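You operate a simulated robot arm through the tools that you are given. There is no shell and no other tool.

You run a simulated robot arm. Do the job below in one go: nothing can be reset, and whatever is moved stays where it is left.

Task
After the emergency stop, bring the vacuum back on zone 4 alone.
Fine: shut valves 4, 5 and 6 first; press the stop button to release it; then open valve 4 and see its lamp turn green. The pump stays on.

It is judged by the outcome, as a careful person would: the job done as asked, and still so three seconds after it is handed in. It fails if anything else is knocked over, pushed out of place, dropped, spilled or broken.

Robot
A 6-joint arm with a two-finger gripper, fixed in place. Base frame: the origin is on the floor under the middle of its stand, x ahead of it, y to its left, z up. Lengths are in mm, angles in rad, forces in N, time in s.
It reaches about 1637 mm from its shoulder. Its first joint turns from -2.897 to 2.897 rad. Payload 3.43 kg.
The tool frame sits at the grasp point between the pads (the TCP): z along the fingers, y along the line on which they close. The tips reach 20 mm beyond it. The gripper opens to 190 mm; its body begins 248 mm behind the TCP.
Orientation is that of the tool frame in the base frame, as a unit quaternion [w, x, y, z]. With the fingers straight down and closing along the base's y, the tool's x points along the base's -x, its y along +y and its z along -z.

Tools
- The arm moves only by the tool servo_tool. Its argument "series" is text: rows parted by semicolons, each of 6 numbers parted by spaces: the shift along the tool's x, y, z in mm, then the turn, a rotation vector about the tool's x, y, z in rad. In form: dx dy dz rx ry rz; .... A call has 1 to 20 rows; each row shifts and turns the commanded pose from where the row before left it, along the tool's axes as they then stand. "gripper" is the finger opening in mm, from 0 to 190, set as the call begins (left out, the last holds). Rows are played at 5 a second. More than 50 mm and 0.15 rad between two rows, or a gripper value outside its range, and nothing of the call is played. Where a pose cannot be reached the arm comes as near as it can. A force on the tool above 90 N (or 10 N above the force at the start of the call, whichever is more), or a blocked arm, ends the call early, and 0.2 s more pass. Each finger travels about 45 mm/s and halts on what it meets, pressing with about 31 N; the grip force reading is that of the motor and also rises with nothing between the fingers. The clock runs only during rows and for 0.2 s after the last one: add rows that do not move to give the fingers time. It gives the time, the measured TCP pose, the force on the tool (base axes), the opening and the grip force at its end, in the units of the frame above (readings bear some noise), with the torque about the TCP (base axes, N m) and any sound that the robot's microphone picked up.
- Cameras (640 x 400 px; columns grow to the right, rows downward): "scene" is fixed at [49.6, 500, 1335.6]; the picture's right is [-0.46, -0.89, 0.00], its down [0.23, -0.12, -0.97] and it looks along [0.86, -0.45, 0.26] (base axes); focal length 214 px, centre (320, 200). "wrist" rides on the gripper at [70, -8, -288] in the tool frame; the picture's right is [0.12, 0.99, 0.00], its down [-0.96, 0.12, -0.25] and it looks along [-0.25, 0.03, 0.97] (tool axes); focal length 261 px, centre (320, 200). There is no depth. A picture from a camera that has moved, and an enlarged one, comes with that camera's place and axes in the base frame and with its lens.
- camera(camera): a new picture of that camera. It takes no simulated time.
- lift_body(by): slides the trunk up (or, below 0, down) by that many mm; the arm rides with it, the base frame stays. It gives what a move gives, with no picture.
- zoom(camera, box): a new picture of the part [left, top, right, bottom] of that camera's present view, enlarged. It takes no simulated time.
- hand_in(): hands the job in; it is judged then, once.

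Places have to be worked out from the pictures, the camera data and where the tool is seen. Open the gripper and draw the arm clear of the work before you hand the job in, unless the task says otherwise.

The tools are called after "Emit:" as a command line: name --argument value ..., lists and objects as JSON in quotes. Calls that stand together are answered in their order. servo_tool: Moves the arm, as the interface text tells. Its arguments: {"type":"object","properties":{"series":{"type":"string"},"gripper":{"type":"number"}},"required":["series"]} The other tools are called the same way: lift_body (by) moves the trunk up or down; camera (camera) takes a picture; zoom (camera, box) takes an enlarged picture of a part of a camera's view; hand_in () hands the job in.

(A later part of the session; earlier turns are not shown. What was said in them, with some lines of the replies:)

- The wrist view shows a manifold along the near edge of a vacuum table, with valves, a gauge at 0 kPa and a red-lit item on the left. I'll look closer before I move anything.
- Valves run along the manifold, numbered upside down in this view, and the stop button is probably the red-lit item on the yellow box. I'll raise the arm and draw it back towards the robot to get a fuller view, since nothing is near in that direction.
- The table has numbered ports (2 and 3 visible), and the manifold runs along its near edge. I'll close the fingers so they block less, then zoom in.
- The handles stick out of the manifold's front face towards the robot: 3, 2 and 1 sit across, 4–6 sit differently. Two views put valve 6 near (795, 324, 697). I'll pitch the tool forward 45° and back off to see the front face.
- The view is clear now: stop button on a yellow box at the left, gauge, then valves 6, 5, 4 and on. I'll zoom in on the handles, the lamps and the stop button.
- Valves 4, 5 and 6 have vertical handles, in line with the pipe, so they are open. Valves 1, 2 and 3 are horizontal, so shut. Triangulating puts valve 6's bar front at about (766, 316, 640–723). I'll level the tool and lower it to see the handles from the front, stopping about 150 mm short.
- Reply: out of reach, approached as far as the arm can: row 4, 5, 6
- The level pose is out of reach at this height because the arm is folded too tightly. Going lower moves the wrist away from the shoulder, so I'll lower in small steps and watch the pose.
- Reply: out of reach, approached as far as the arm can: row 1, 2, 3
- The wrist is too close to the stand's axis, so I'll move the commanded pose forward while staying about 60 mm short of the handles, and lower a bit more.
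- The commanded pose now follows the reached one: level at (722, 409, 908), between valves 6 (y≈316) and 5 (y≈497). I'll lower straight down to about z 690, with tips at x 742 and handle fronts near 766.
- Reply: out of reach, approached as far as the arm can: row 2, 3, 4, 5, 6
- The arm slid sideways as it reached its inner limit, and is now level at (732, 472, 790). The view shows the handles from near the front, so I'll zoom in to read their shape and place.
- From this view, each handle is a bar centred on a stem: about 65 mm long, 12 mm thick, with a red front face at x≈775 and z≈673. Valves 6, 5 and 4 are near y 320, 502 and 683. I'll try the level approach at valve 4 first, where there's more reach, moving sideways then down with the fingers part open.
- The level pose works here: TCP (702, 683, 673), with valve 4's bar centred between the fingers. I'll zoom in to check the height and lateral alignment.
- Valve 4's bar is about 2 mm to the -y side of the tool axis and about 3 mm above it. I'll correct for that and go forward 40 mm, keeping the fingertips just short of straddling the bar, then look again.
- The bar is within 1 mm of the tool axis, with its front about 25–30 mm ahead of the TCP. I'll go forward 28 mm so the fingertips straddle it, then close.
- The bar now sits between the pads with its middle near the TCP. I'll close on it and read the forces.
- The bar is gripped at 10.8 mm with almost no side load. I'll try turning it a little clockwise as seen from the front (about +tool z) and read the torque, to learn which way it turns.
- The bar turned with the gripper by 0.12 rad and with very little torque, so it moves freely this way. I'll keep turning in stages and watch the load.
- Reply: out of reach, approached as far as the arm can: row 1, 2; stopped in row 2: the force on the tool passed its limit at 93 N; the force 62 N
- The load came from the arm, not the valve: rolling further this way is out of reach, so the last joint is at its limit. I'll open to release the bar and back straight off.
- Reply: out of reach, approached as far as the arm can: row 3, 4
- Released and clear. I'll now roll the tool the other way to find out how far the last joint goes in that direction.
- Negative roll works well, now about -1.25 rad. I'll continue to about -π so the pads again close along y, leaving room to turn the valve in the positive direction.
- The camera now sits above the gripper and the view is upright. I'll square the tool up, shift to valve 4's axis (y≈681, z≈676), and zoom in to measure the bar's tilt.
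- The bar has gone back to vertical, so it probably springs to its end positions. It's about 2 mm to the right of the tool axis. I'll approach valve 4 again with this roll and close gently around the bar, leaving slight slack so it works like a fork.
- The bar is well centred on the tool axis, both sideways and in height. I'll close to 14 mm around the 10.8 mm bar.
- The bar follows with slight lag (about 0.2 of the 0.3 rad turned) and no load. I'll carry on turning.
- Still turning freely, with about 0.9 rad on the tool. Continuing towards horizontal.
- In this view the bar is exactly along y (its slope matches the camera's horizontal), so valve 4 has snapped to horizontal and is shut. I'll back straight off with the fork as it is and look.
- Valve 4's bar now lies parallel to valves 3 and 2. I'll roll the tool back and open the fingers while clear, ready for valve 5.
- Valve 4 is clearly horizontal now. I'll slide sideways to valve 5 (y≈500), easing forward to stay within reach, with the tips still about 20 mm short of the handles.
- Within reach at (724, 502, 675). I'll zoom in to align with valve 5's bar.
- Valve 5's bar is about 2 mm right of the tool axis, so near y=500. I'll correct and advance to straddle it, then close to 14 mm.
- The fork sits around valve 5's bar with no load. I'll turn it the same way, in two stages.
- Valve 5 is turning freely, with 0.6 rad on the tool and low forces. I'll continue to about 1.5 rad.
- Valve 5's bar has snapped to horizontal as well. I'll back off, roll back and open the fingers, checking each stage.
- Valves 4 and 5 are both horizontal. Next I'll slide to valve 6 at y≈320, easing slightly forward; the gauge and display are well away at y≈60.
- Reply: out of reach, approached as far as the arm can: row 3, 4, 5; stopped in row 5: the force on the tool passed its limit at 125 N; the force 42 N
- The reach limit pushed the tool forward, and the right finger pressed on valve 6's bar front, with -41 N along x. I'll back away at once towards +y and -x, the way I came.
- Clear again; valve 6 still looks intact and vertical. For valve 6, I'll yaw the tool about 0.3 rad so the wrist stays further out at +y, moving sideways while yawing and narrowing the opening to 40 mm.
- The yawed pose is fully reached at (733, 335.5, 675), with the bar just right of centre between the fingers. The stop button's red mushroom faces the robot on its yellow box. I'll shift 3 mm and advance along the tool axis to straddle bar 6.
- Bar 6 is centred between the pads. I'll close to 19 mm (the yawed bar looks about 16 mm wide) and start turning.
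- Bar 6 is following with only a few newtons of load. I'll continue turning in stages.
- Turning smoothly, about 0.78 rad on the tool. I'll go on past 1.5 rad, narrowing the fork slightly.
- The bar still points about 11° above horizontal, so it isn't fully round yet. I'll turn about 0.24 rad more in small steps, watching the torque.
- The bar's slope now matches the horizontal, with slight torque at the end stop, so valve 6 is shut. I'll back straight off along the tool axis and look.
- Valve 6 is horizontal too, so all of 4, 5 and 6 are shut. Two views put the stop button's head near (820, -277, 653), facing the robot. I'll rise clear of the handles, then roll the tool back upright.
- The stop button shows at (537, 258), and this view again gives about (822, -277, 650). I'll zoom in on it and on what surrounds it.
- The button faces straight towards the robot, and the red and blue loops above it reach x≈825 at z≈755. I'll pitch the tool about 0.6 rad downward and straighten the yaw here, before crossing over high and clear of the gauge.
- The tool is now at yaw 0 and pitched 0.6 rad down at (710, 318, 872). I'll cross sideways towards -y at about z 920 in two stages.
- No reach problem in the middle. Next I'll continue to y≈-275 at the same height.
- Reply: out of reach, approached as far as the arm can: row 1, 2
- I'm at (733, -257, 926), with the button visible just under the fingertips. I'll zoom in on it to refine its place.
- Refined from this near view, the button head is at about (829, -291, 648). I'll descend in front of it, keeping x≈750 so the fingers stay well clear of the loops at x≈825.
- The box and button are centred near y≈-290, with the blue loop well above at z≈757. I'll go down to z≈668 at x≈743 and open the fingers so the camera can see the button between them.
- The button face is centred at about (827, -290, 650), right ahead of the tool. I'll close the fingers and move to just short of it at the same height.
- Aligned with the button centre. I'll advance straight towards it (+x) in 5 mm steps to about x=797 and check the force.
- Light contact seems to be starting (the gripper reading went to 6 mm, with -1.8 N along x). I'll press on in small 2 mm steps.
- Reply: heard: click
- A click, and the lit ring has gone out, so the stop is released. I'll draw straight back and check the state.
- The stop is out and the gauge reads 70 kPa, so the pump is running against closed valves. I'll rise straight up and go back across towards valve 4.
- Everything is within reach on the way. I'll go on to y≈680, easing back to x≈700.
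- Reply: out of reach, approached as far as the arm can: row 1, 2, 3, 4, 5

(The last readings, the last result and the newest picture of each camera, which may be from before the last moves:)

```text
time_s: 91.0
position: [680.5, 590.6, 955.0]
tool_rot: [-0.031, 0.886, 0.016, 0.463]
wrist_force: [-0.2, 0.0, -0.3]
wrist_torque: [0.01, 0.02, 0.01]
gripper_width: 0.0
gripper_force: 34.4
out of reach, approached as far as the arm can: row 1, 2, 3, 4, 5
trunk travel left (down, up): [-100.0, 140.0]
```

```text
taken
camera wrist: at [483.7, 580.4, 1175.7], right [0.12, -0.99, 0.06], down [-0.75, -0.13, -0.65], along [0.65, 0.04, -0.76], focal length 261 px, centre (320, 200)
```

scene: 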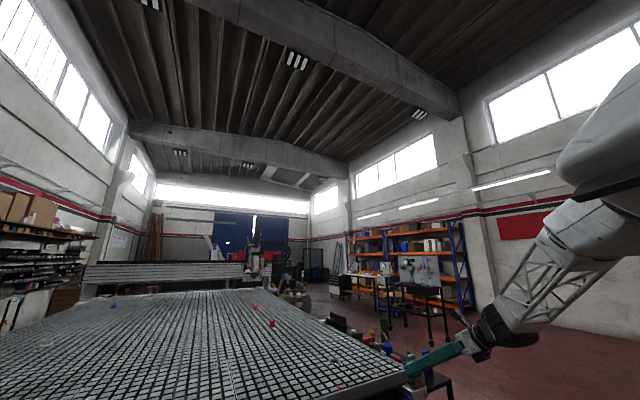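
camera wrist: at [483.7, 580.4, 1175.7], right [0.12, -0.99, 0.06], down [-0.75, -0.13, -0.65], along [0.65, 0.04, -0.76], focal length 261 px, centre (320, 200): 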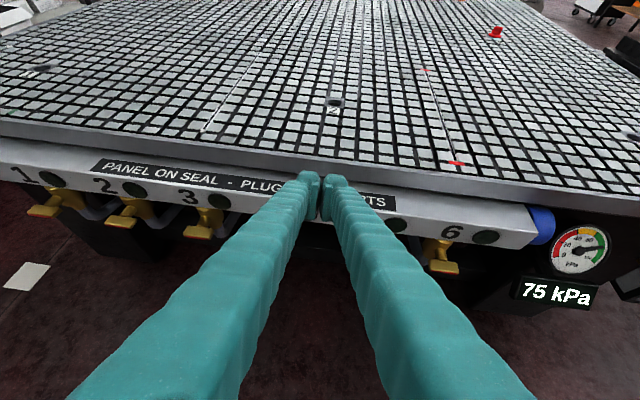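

The gauge now reads 75 kPa and the arm is at (681, 591, 955). The label says "PANEL ON SEAL - PLUG OPEN PORTS", so I'll look at the table's ports and zones before opening valve 4.

Emit:
zoom --camera "wrist" --box '[240, 0, 640, 200]'

Emit:
zoom --camera "wrist" --box '[0, 0, 400, 200]'

Emit:
camera --camera "scene"

Emit:
zoom --camera "scene" --box '[0, 270, 240, 400]'

Emit:
zoom --camera "scene" --box '[200, 270, 440, 400]'

```text
1.60 times, centred on (440, 100) of wrist
camera zoom: at [483.7, 580.4, 1175.7], right [0.12, -0.99, 0.06], down [-0.75, -0.13, -0.65], along [0.65, 0.04, -0.76], focal length 417 px, centre (128, 360)
```

zoom: 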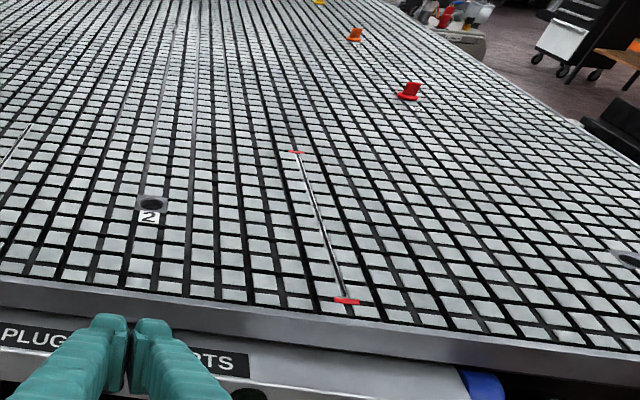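

```text
1.60 times, centred on (200, 100) of wrist
camera zoom: at [483.7, 580.4, 1175.7], right [0.12, -0.99, 0.06], down [-0.75, -0.13, -0.65], along [0.65, 0.04, -0.76], focal length 417 px, centre (512, 360)
```

zoom: 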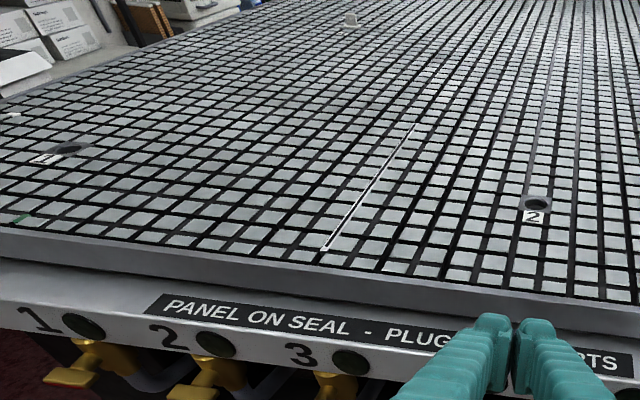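

```text
taken
```

scene: 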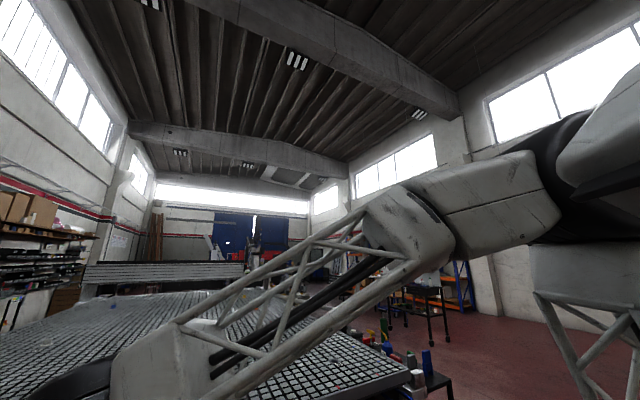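

```text
2.67 times, centred on (120, 335) of scene
camera zoom: at [49.6, 500.0, 1335.6], right [-0.46, -0.89, 0.0], down [0.23, -0.12, -0.97], along [0.86, -0.45, 0.26], focal length 572 px, centre (853, -160)
```

zoom: 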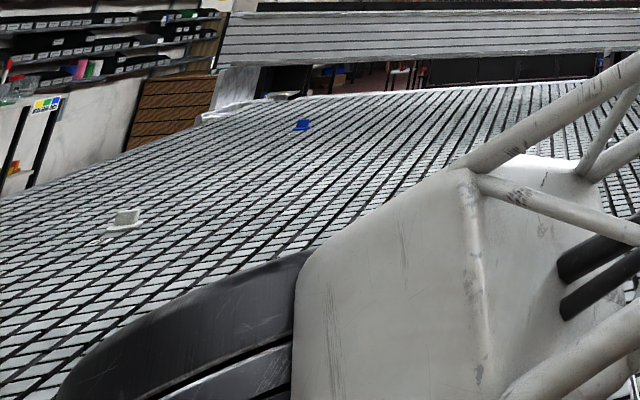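

```text
2.67 times, centred on (320, 335) of scene
camera zoom: at [49.6, 500.0, 1335.6], right [-0.46, -0.89, 0.0], down [0.23, -0.12, -0.97], along [0.86, -0.45, 0.26], focal length 572 px, centre (320, -160)
```

zoom: 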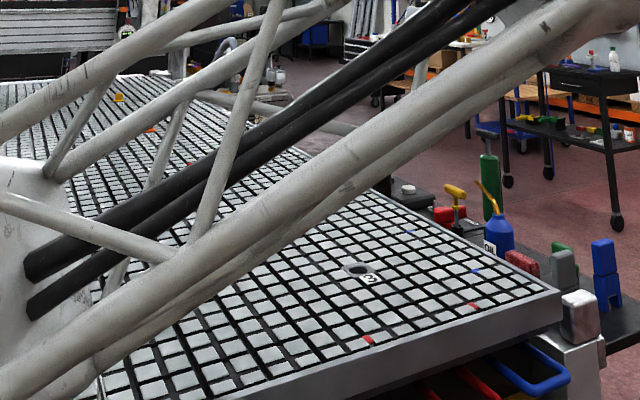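

All looks in order: ports 1–3 are open holes but their valves stay shut. I'll level the tool, roll it so the pads close vertically for the horizontal bar, and come down in front of valve 4.

Emit:
servo_tool --series "0 0 0 -0.07 0.007 0; 0 0 0 0 0.12 0; 0 0 0 0 0.12 0; 0 0 0 0 0.12 0; 0 0 0 0 0.12 0; 0 0 0 0 0.12 0; 0 0 0 0 0 0.1428; 0 0 0 0 0 0.1428; 0 0 0 0 0 0.1428; 0 0 0 0 0 0.1428; 0 0 0 0 0 0.1428; 0 0 0 0 0 0.1428; 0 0 0 0 0 0.1428; 0 0 0 0 0 0.1428; 0 0 0 0 0 0.1428; 0 0 0 0 0 0.1428; 0 0 0 0 0 0.1428; 0 0 0 0 0 0"

```text
time_s: 94.8
position: [678.3, 591.5, 955.2]
tool_rot: [0.5, -0.5, 0.501, -0.5]
wrist_force: [0.4, -0.9, 0.3]
wrist_torque: [-0.01, 0.03, 0.01]
gripper_width: 0.0
gripper_force: 33.8
trunk travel left (down, up): [-100.0, 140.0]
```

The orientation is exactly as wanted. Next I'll descend to about (695, 680, 675) with the fingers opening to 45 mm.

Emit:
servo_tool --series "-12.7 40 2.4 0 0 0; -12.7 40 2.4 0 0 0; -12.7 40 2.4 0 0 0; -12.7 40 2.4 0 0 0; -12.7 40 2.4 0 0 0; -12.7 40 2.4 0 0 0; -12.7 40 2.4 0 0 0; 0 0 0 0 0 0" --gripper 45

Emit:
camera --camera "wrist"

Emit:
zoom --camera "wrist" --box '[240, 120, 400, 220]'

```text
time_s: 96.6
position: [694.1, 681.0, 674.6]
tool_rot: [0.498, -0.499, 0.502, -0.501]
wrist_force: [0.9, 0.5, 0.9]
wrist_torque: [-0.05, 0.01, 0.03]
gripper_width: 45.3
gripper_force: 0.1
trunk travel left (down, up): [-100.0, 140.0]
```

```text
taken
camera wrist: at [408.1, 612.0, 682.2], right [0.0, -0.12, -0.99], down [-0.25, 0.96, -0.11], along [0.97, 0.24, -0.03], focal length 261 px, centre (320, 200)
```

wrist: 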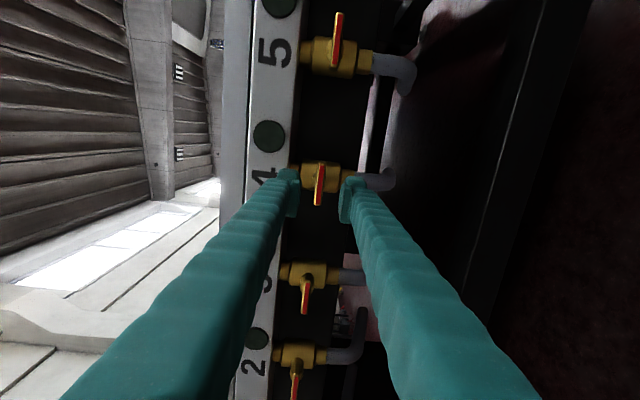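

```text
4.00 times, centred on (320, 170) of wrist
camera zoom: at [408.1, 612.0, 682.2], right [0.0, -0.12, -0.99], down [-0.25, 0.96, -0.11], along [0.97, 0.24, -0.03], focal length 1043 px, centre (320, 320)
```

zoom: 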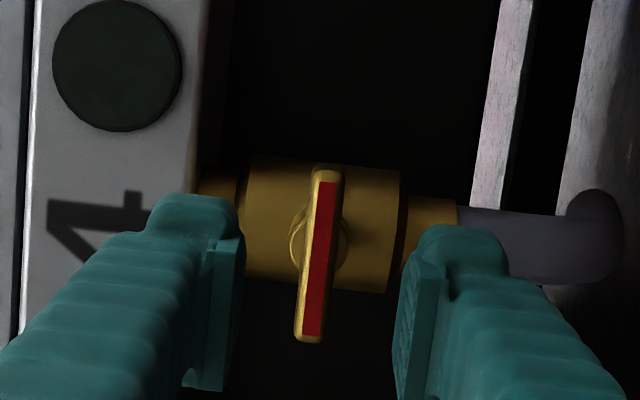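

Bar 4 is centred between the pads to within about 1 mm. I'll narrow the opening to 26 mm, so the upper finger stays under the manifold edge (z≈726), and advance to straddle the bar.

Emit:
servo_tool --series "0 0 0 0 0 0; 0 0 0 0 0 0; 0 0 20 0 0 0; 0 0 20 0 0 0; 0 0 20 0 0 0; 0 0 15 0 0 0; 0 0 0 0 0 0" --gripper 26

Emit:
zoom --camera "wrist" --box '[240, 120, 400, 220]'

```text
time_s: 98.2
position: [770.6, 681.0, 674.9]
tool_rot: [0.499, -0.499, 0.501, -0.5]
wrist_force: [0.2, -0.1, -0.9]
wrist_torque: [0.01, 0.01, 0.01]
gripper_width: 26.2
gripper_force: 0.0
trunk travel left (down, up): [-100.0, 140.0]
```

```text
4.00 times, centred on (320, 170) of wrist
camera zoom: at [482.5, 611.2, 682.4], right [0.0, -0.12, -0.99], down [-0.24, 0.96, -0.12], along [0.97, 0.24, -0.03], focal length 1043 px, centre (320, 320)
```

zoom: 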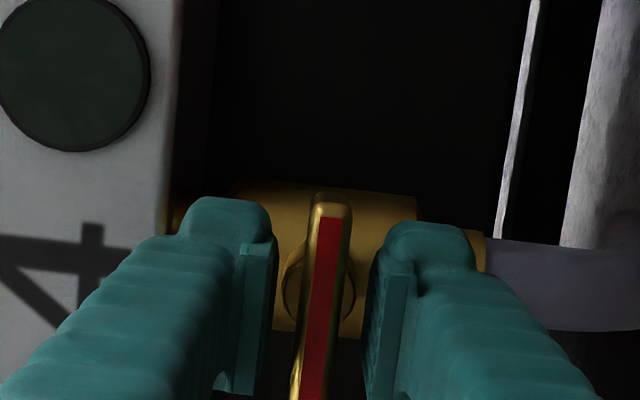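

The bar sits between the pads with no load. I'll close to 14 mm and turn it back by negative roll towards vertical (open), starting with a small amount.

Emit:
servo_tool --series "0 0 0 0 0 0; 0 0 0 0 0 0; 0 0 0 0 0 0" --gripper 14

Emit:
servo_tool --series "0 0 0 0 0 -0.06; 0 0 0 0 0 -0.06; 0 0 0 0 0 -0.06; 0 0 0 0 0 -0.06; 0 0 0 0 0 -0.06; 0 0 0 0 0 -0.06; 0 0 0 0 0 -0.06; 0 0 0 0 0 -0.06; 0 0 0 0 0 0"

Emit:
zoom --camera "wrist" --box '[240, 120, 400, 220]'

```text
time_s: 99.0
position: [770.9, 680.2, 675.3]
tool_rot: [0.499, -0.5, 0.501, -0.5]
wrist_force: [0.8, 0.1, -0.3]
wrist_torque: [-0.03, 0.04, -0.04]
gripper_width: 14.2
gripper_force: 0.1
trunk travel left (down, up): [-100.0, 140.0]
```

```text
time_s: 101.0
position: [769.9, 680.2, 675.0]
tool_rot: [-0.365, 0.605, -0.368, 0.605]
wrist_force: [0.2, 0.5, 0.3]
wrist_torque: [0.0, 0.03, 0.0]
gripper_width: 14.3
gripper_force: 0.1
trunk travel left (down, up): [-100.0, 140.0]
```

```text
4.00 times, centred on (320, 170) of wrist
camera zoom: at [482.7, 622.9, 714.0], right [0.0, -0.57, -0.82], down [-0.25, 0.8, -0.55], along [0.97, 0.2, -0.14], focal length 1043 px, centre (320, 320)
```

zoom: 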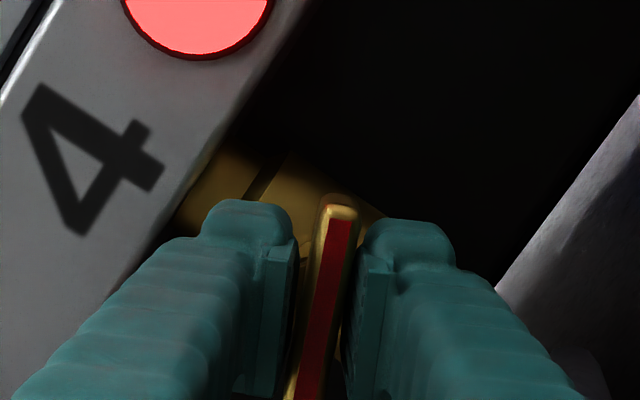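

Valve 4's lamp has come on red with the valve part open. I'll keep turning towards fully open.

Emit:
servo_tool --series "0 0 0 0 0 -0.06; 0 0 0 0 0 -0.06; 0 0 0 0 0 -0.06; 0 0 0 0 0 -0.06; 0 0 0 0 0 -0.06; 0 0 0 0 0 -0.06; 0 0 0 0 0 -0.06; 0 0 0 0 0 -0.06; 0 0 0 0 0 -0.06; 0 0 0 0 0 -0.06; 0 0 0 0 0 -0.06; 0 0 0 0 0 -0.06; 0 0 0 0 0 -0.06; 0 0 0 0 0 -0.06; 0 0 0 0 0 -0.06; 0 0 0 0 0 -0.06; 0 0 0 0 0 0"

Emit:
zoom --camera "wrist" --box '[240, 120, 400, 220]'

Emit:
camera --camera "wrist"

```text
time_s: 104.6
position: [770.4, 680.1, 675.0]
tool_rot: [-0.044, 0.706, -0.048, 0.705]
wrist_force: [0.6, -1.6, -0.6]
wrist_torque: [0.03, 0.01, 0.01]
gripper_width: 15.6
gripper_force: 1.1
trunk travel left (down, up): [-100.0, 140.0]
```

```text
4.00 times, centred on (320, 170) of wrist
camera zoom: at [482.9, 680.4, 745.3], right [0.0, -1.0, -0.01], down [-0.25, 0.01, -0.97], along [0.97, 0.0, -0.25], focal length 1043 px, centre (320, 320)
```

zoom: 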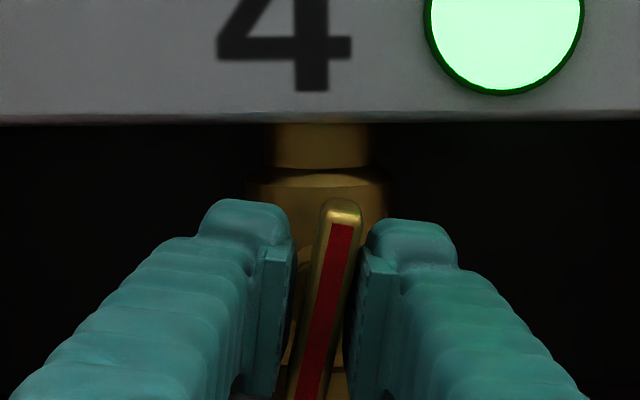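

```text
taken
camera wrist: at [482.9, 680.4, 745.3], right [0.0, -1.0, -0.01], down [-0.25, 0.01, -0.97], along [0.97, 0.0, -0.25], focal length 261 px, centre (320, 200)
```

wrist: 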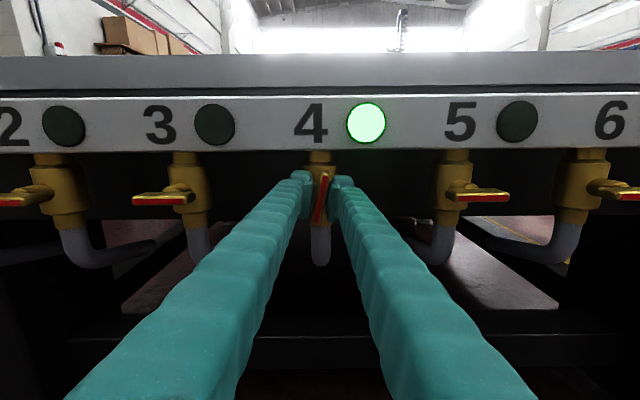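

The lamp is green, but the bar still leans about 0.2 rad. I'll turn a little further to bring it fully vertical.

Emit:
servo_tool --series "0 0 0 0 0 -0.05; 0 0 0 0 0 -0.05; 0 0 0 0 0 -0.05; 0 0 0 0 0 -0.05; 0 0 0 0 0 0"

Emit:
zoom --camera "wrist" --box '[240, 120, 400, 220]'

```text
time_s: 105.8
position: [770.8, 679.5, 674.6]
tool_rot: [0.025, 0.707, 0.024, 0.706]
wrist_force: [-0.7, -2.3, 0.0]
wrist_torque: [0.01, -0.01, -0.04]
gripper_width: 14.9
gripper_force: 0.8
trunk travel left (down, up): [-100.0, 140.0]
```

```text
4.00 times, centred on (320, 170) of wrist
camera zoom: at [483.1, 694.4, 743.7], right [0.0, -0.98, 0.19], down [-0.25, -0.18, -0.95], along [0.97, -0.05, -0.24], focal length 1043 px, centre (320, 320)
```

zoom: 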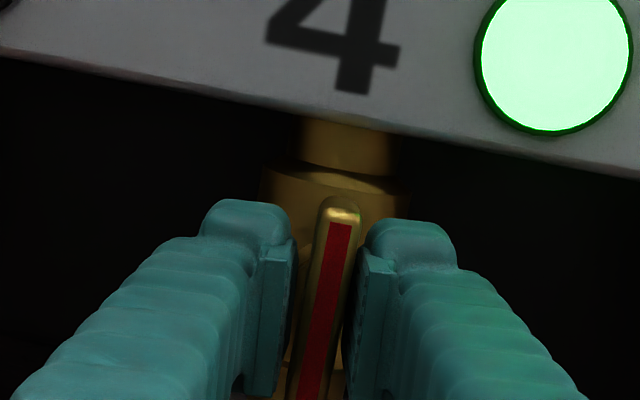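

The bar's slope now matches true vertical and the lamp stays green. I'll release it with a slightly wider opening, back straight off, and check everything.

Emit:
servo_tool --series "0 0 0 0 0 -0.05; 0 0 0 0 0 0.08; 0 0 0 0 0 0"

Emit:
servo_tool --series "0 0 0 0 0 0; 0 0 0 0 0 0; 0 0 0 0 0 0; 0 0 -20 0 0 0; 0 0 -20 0 0 0; 0 0 -20 0 0 0; 0 0 -15 0 0 0; 0 0 0 0 0 0" --gripper 50

Emit:
camera --camera "wrist"

Emit:
zoom --camera "wrist" --box '[240, 80, 400, 220]'

```text
time_s: 106.6
position: [770.2, 681.2, 674.5]
tool_rot: [0.015, 0.708, 0.013, 0.706]
wrist_force: [0.3, -0.1, 0.2]
wrist_torque: [0.04, 0.01, 0.03]
gripper_width: 14.5
gripper_force: 0.5
trunk travel left (down, up): [-100.0, 140.0]
```

```text
time_s: 108.4
position: [694.7, 681.1, 676.3]
tool_rot: [0.016, 0.708, 0.012, 0.706]
wrist_force: [1.1, 0.3, 0.7]
wrist_torque: [0.01, -0.01, -0.01]
gripper_width: 50.0
gripper_force: 0.2
trunk travel left (down, up): [-100.0, 140.0]
```

```text
taken
camera wrist: at [407.9, 692.3, 744.5], right [0.0, -0.99, 0.16], down [-0.25, -0.15, -0.96], along [0.97, -0.04, -0.25], focal length 261 px, centre (320, 200)
```

wrist: 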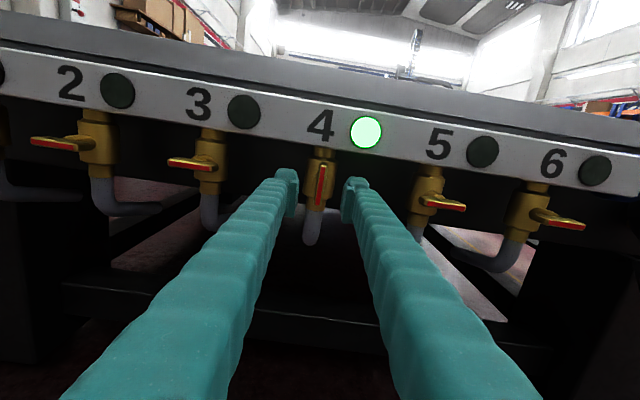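

```text
2.86 times, centred on (320, 150) of wrist
camera zoom: at [407.9, 692.3, 744.5], right [0.0, -0.99, 0.16], down [-0.25, -0.15, -0.96], along [0.97, -0.04, -0.25], focal length 745 px, centre (320, 343)
```

zoom: 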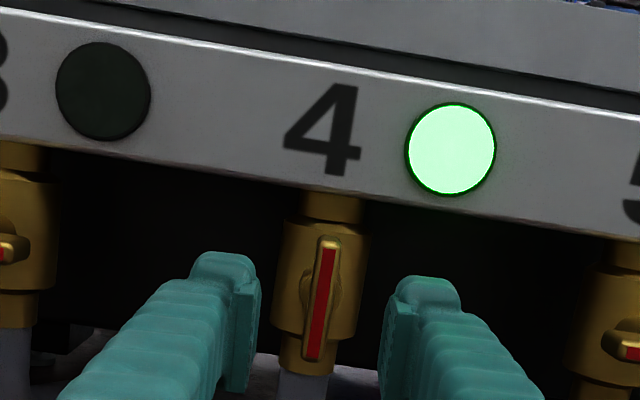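

Valve 4 is open with its lamp steady green, and 5, 6, 3 and 2 are horizontal. I'll draw the arm up and clear, then open the gripper fully once it's away from the work.

Emit:
servo_tool --series "0 0 -10 0 0 0; 40 0 -5 0 0 0; 40 0 -5 0 0 0; 40 0 0 0 0 0; 40 0 0 0 0 0; 40 0 0 0 0 0; 40 0 0 0 0 0; 40 0 0 0 0 0; 0 0 0 0 0 0"

Emit:
servo_tool --series "0 0 0 0 -0.12 0; 0 0 0 0 -0.12 0; 0 0 0 0 -0.12 0; 0 0 0 0 -0.12 0; 0 0 0 0 -0.12 0; 0 0 0 0 0 0; 0 0 0 0 0 0; 0 0 0 0 0 0; 0 0 0 0 0 0" --gripper 190

Emit:
camera --camera "wrist"

Emit:
camera --camera "scene"

```text
time_s: 110.4
position: [674.9, 692.4, 955.2]
tool_rot: [0.015, 0.708, 0.014, 0.706]
wrist_force: [-1.2, 1.0, 0.1]
wrist_torque: [-0.06, 0.0, -0.03]
gripper_width: 49.8
gripper_force: 0.0
trunk travel left (down, up): [-100.0, 140.0]
```

```text
time_s: 112.4
position: [676.1, 692.8, 954.1]
tool_rot: [0.018, 0.885, 0.008, 0.466]
wrist_force: [0.3, 0.7, 0.2]
wrist_torque: [0.0, 0.01, -0.03]
gripper_width: 189.8
gripper_force: 0.1
trunk travel left (down, up): [-100.0, 140.0]
```

```text
taken
camera wrist: at [478.7, 709.7, 1173.7], right [0.06, -0.99, 0.14], down [-0.75, -0.14, -0.65], along [0.66, -0.06, -0.75], focal length 261 px, centre (320, 200)
```

wrist: 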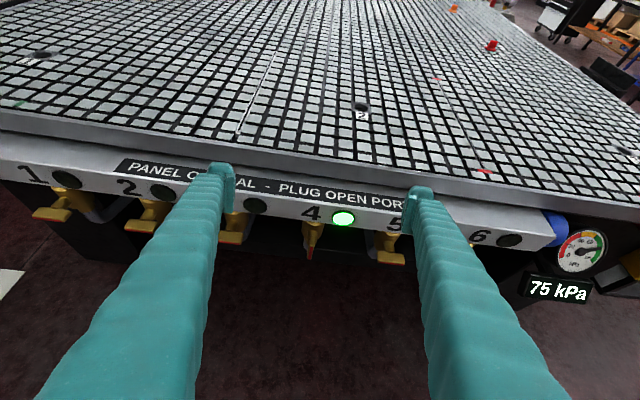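

```text
taken
```

scene: 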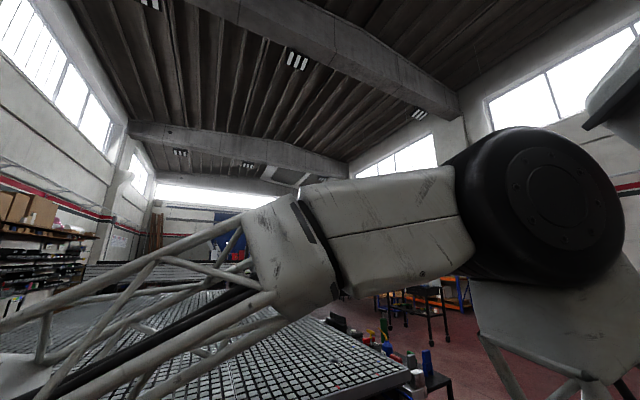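

The gauge holds 75 kPa, lamp 4 is green and the gripper is open and clear. I'll take a last close look at the manifold before handing in.

Emit:
zoom --camera "wrist" --box '[220, 170, 640, 310]'

Emit:
zoom --camera "wrist" --box '[0, 130, 280, 280]'

```text
1.52 times, centred on (430, 240) of wrist
camera zoom: at [478.7, 709.7, 1173.7], right [0.06, -0.99, 0.14], down [-0.75, -0.14, -0.65], along [0.66, -0.06, -0.75], focal length 397 px, centre (152, 139)
```

zoom: 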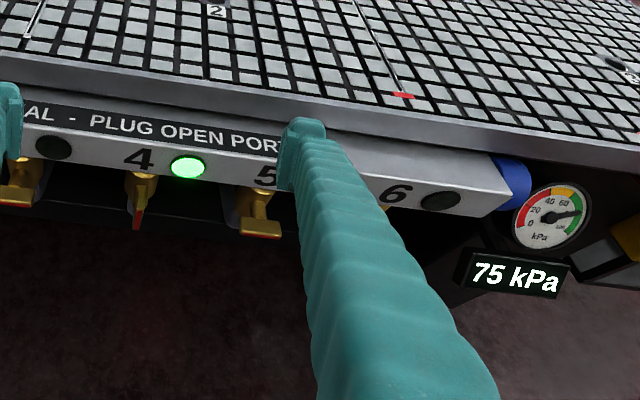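

```text
2.29 times, centred on (140, 205) of wrist
camera zoom: at [478.7, 709.7, 1173.7], right [0.06, -0.99, 0.14], down [-0.75, -0.14, -0.65], along [0.66, -0.06, -0.75], focal length 596 px, centre (731, 189)
```

zoom: 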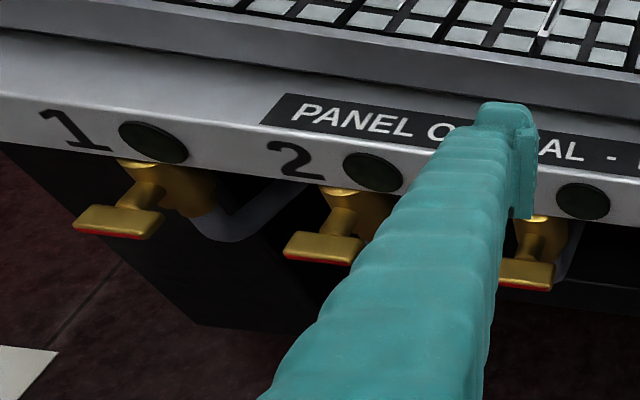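

Valve 4 alone is open with a green lamp. Valves 1, 2, 3 and 5 show horizontal here; 6 is hidden behind a finger but was horizontal in the last front view and its lamp is dark. The stop is released, the gauge holds 75 kPa, and the arm is clear with the gripper open, so I'm handing in.

Emit:
hand_in

```text
The job is handed in.
```

Vacuum is back on zone 4 alone. I shut valves 4, 5 and 6 first, then pressed the stop button. It clicked and its light went out. I then opened valve 4 fully, and its lamp turned green.

When I handed in, the gauge was holding at 75 kPa with the pump on. Valves 1, 2, 3, 5 and 6 were shut, and the arm was clear with the gripper open.

- **Valve 6:** while I was moving towards it, a finger pressed hard against the front of its handle, peaking at 125 N. I backed off straight away. The handle looked undamaged and turned normally afterwards.
- **Valve 4:** on my first try at shutting it, the arm ran out of turning range and pulled on the handle, with the force reaching 93 N. I let go and came back with the gripper turned the other way. The handle had returned to vertical and turned freely after that.
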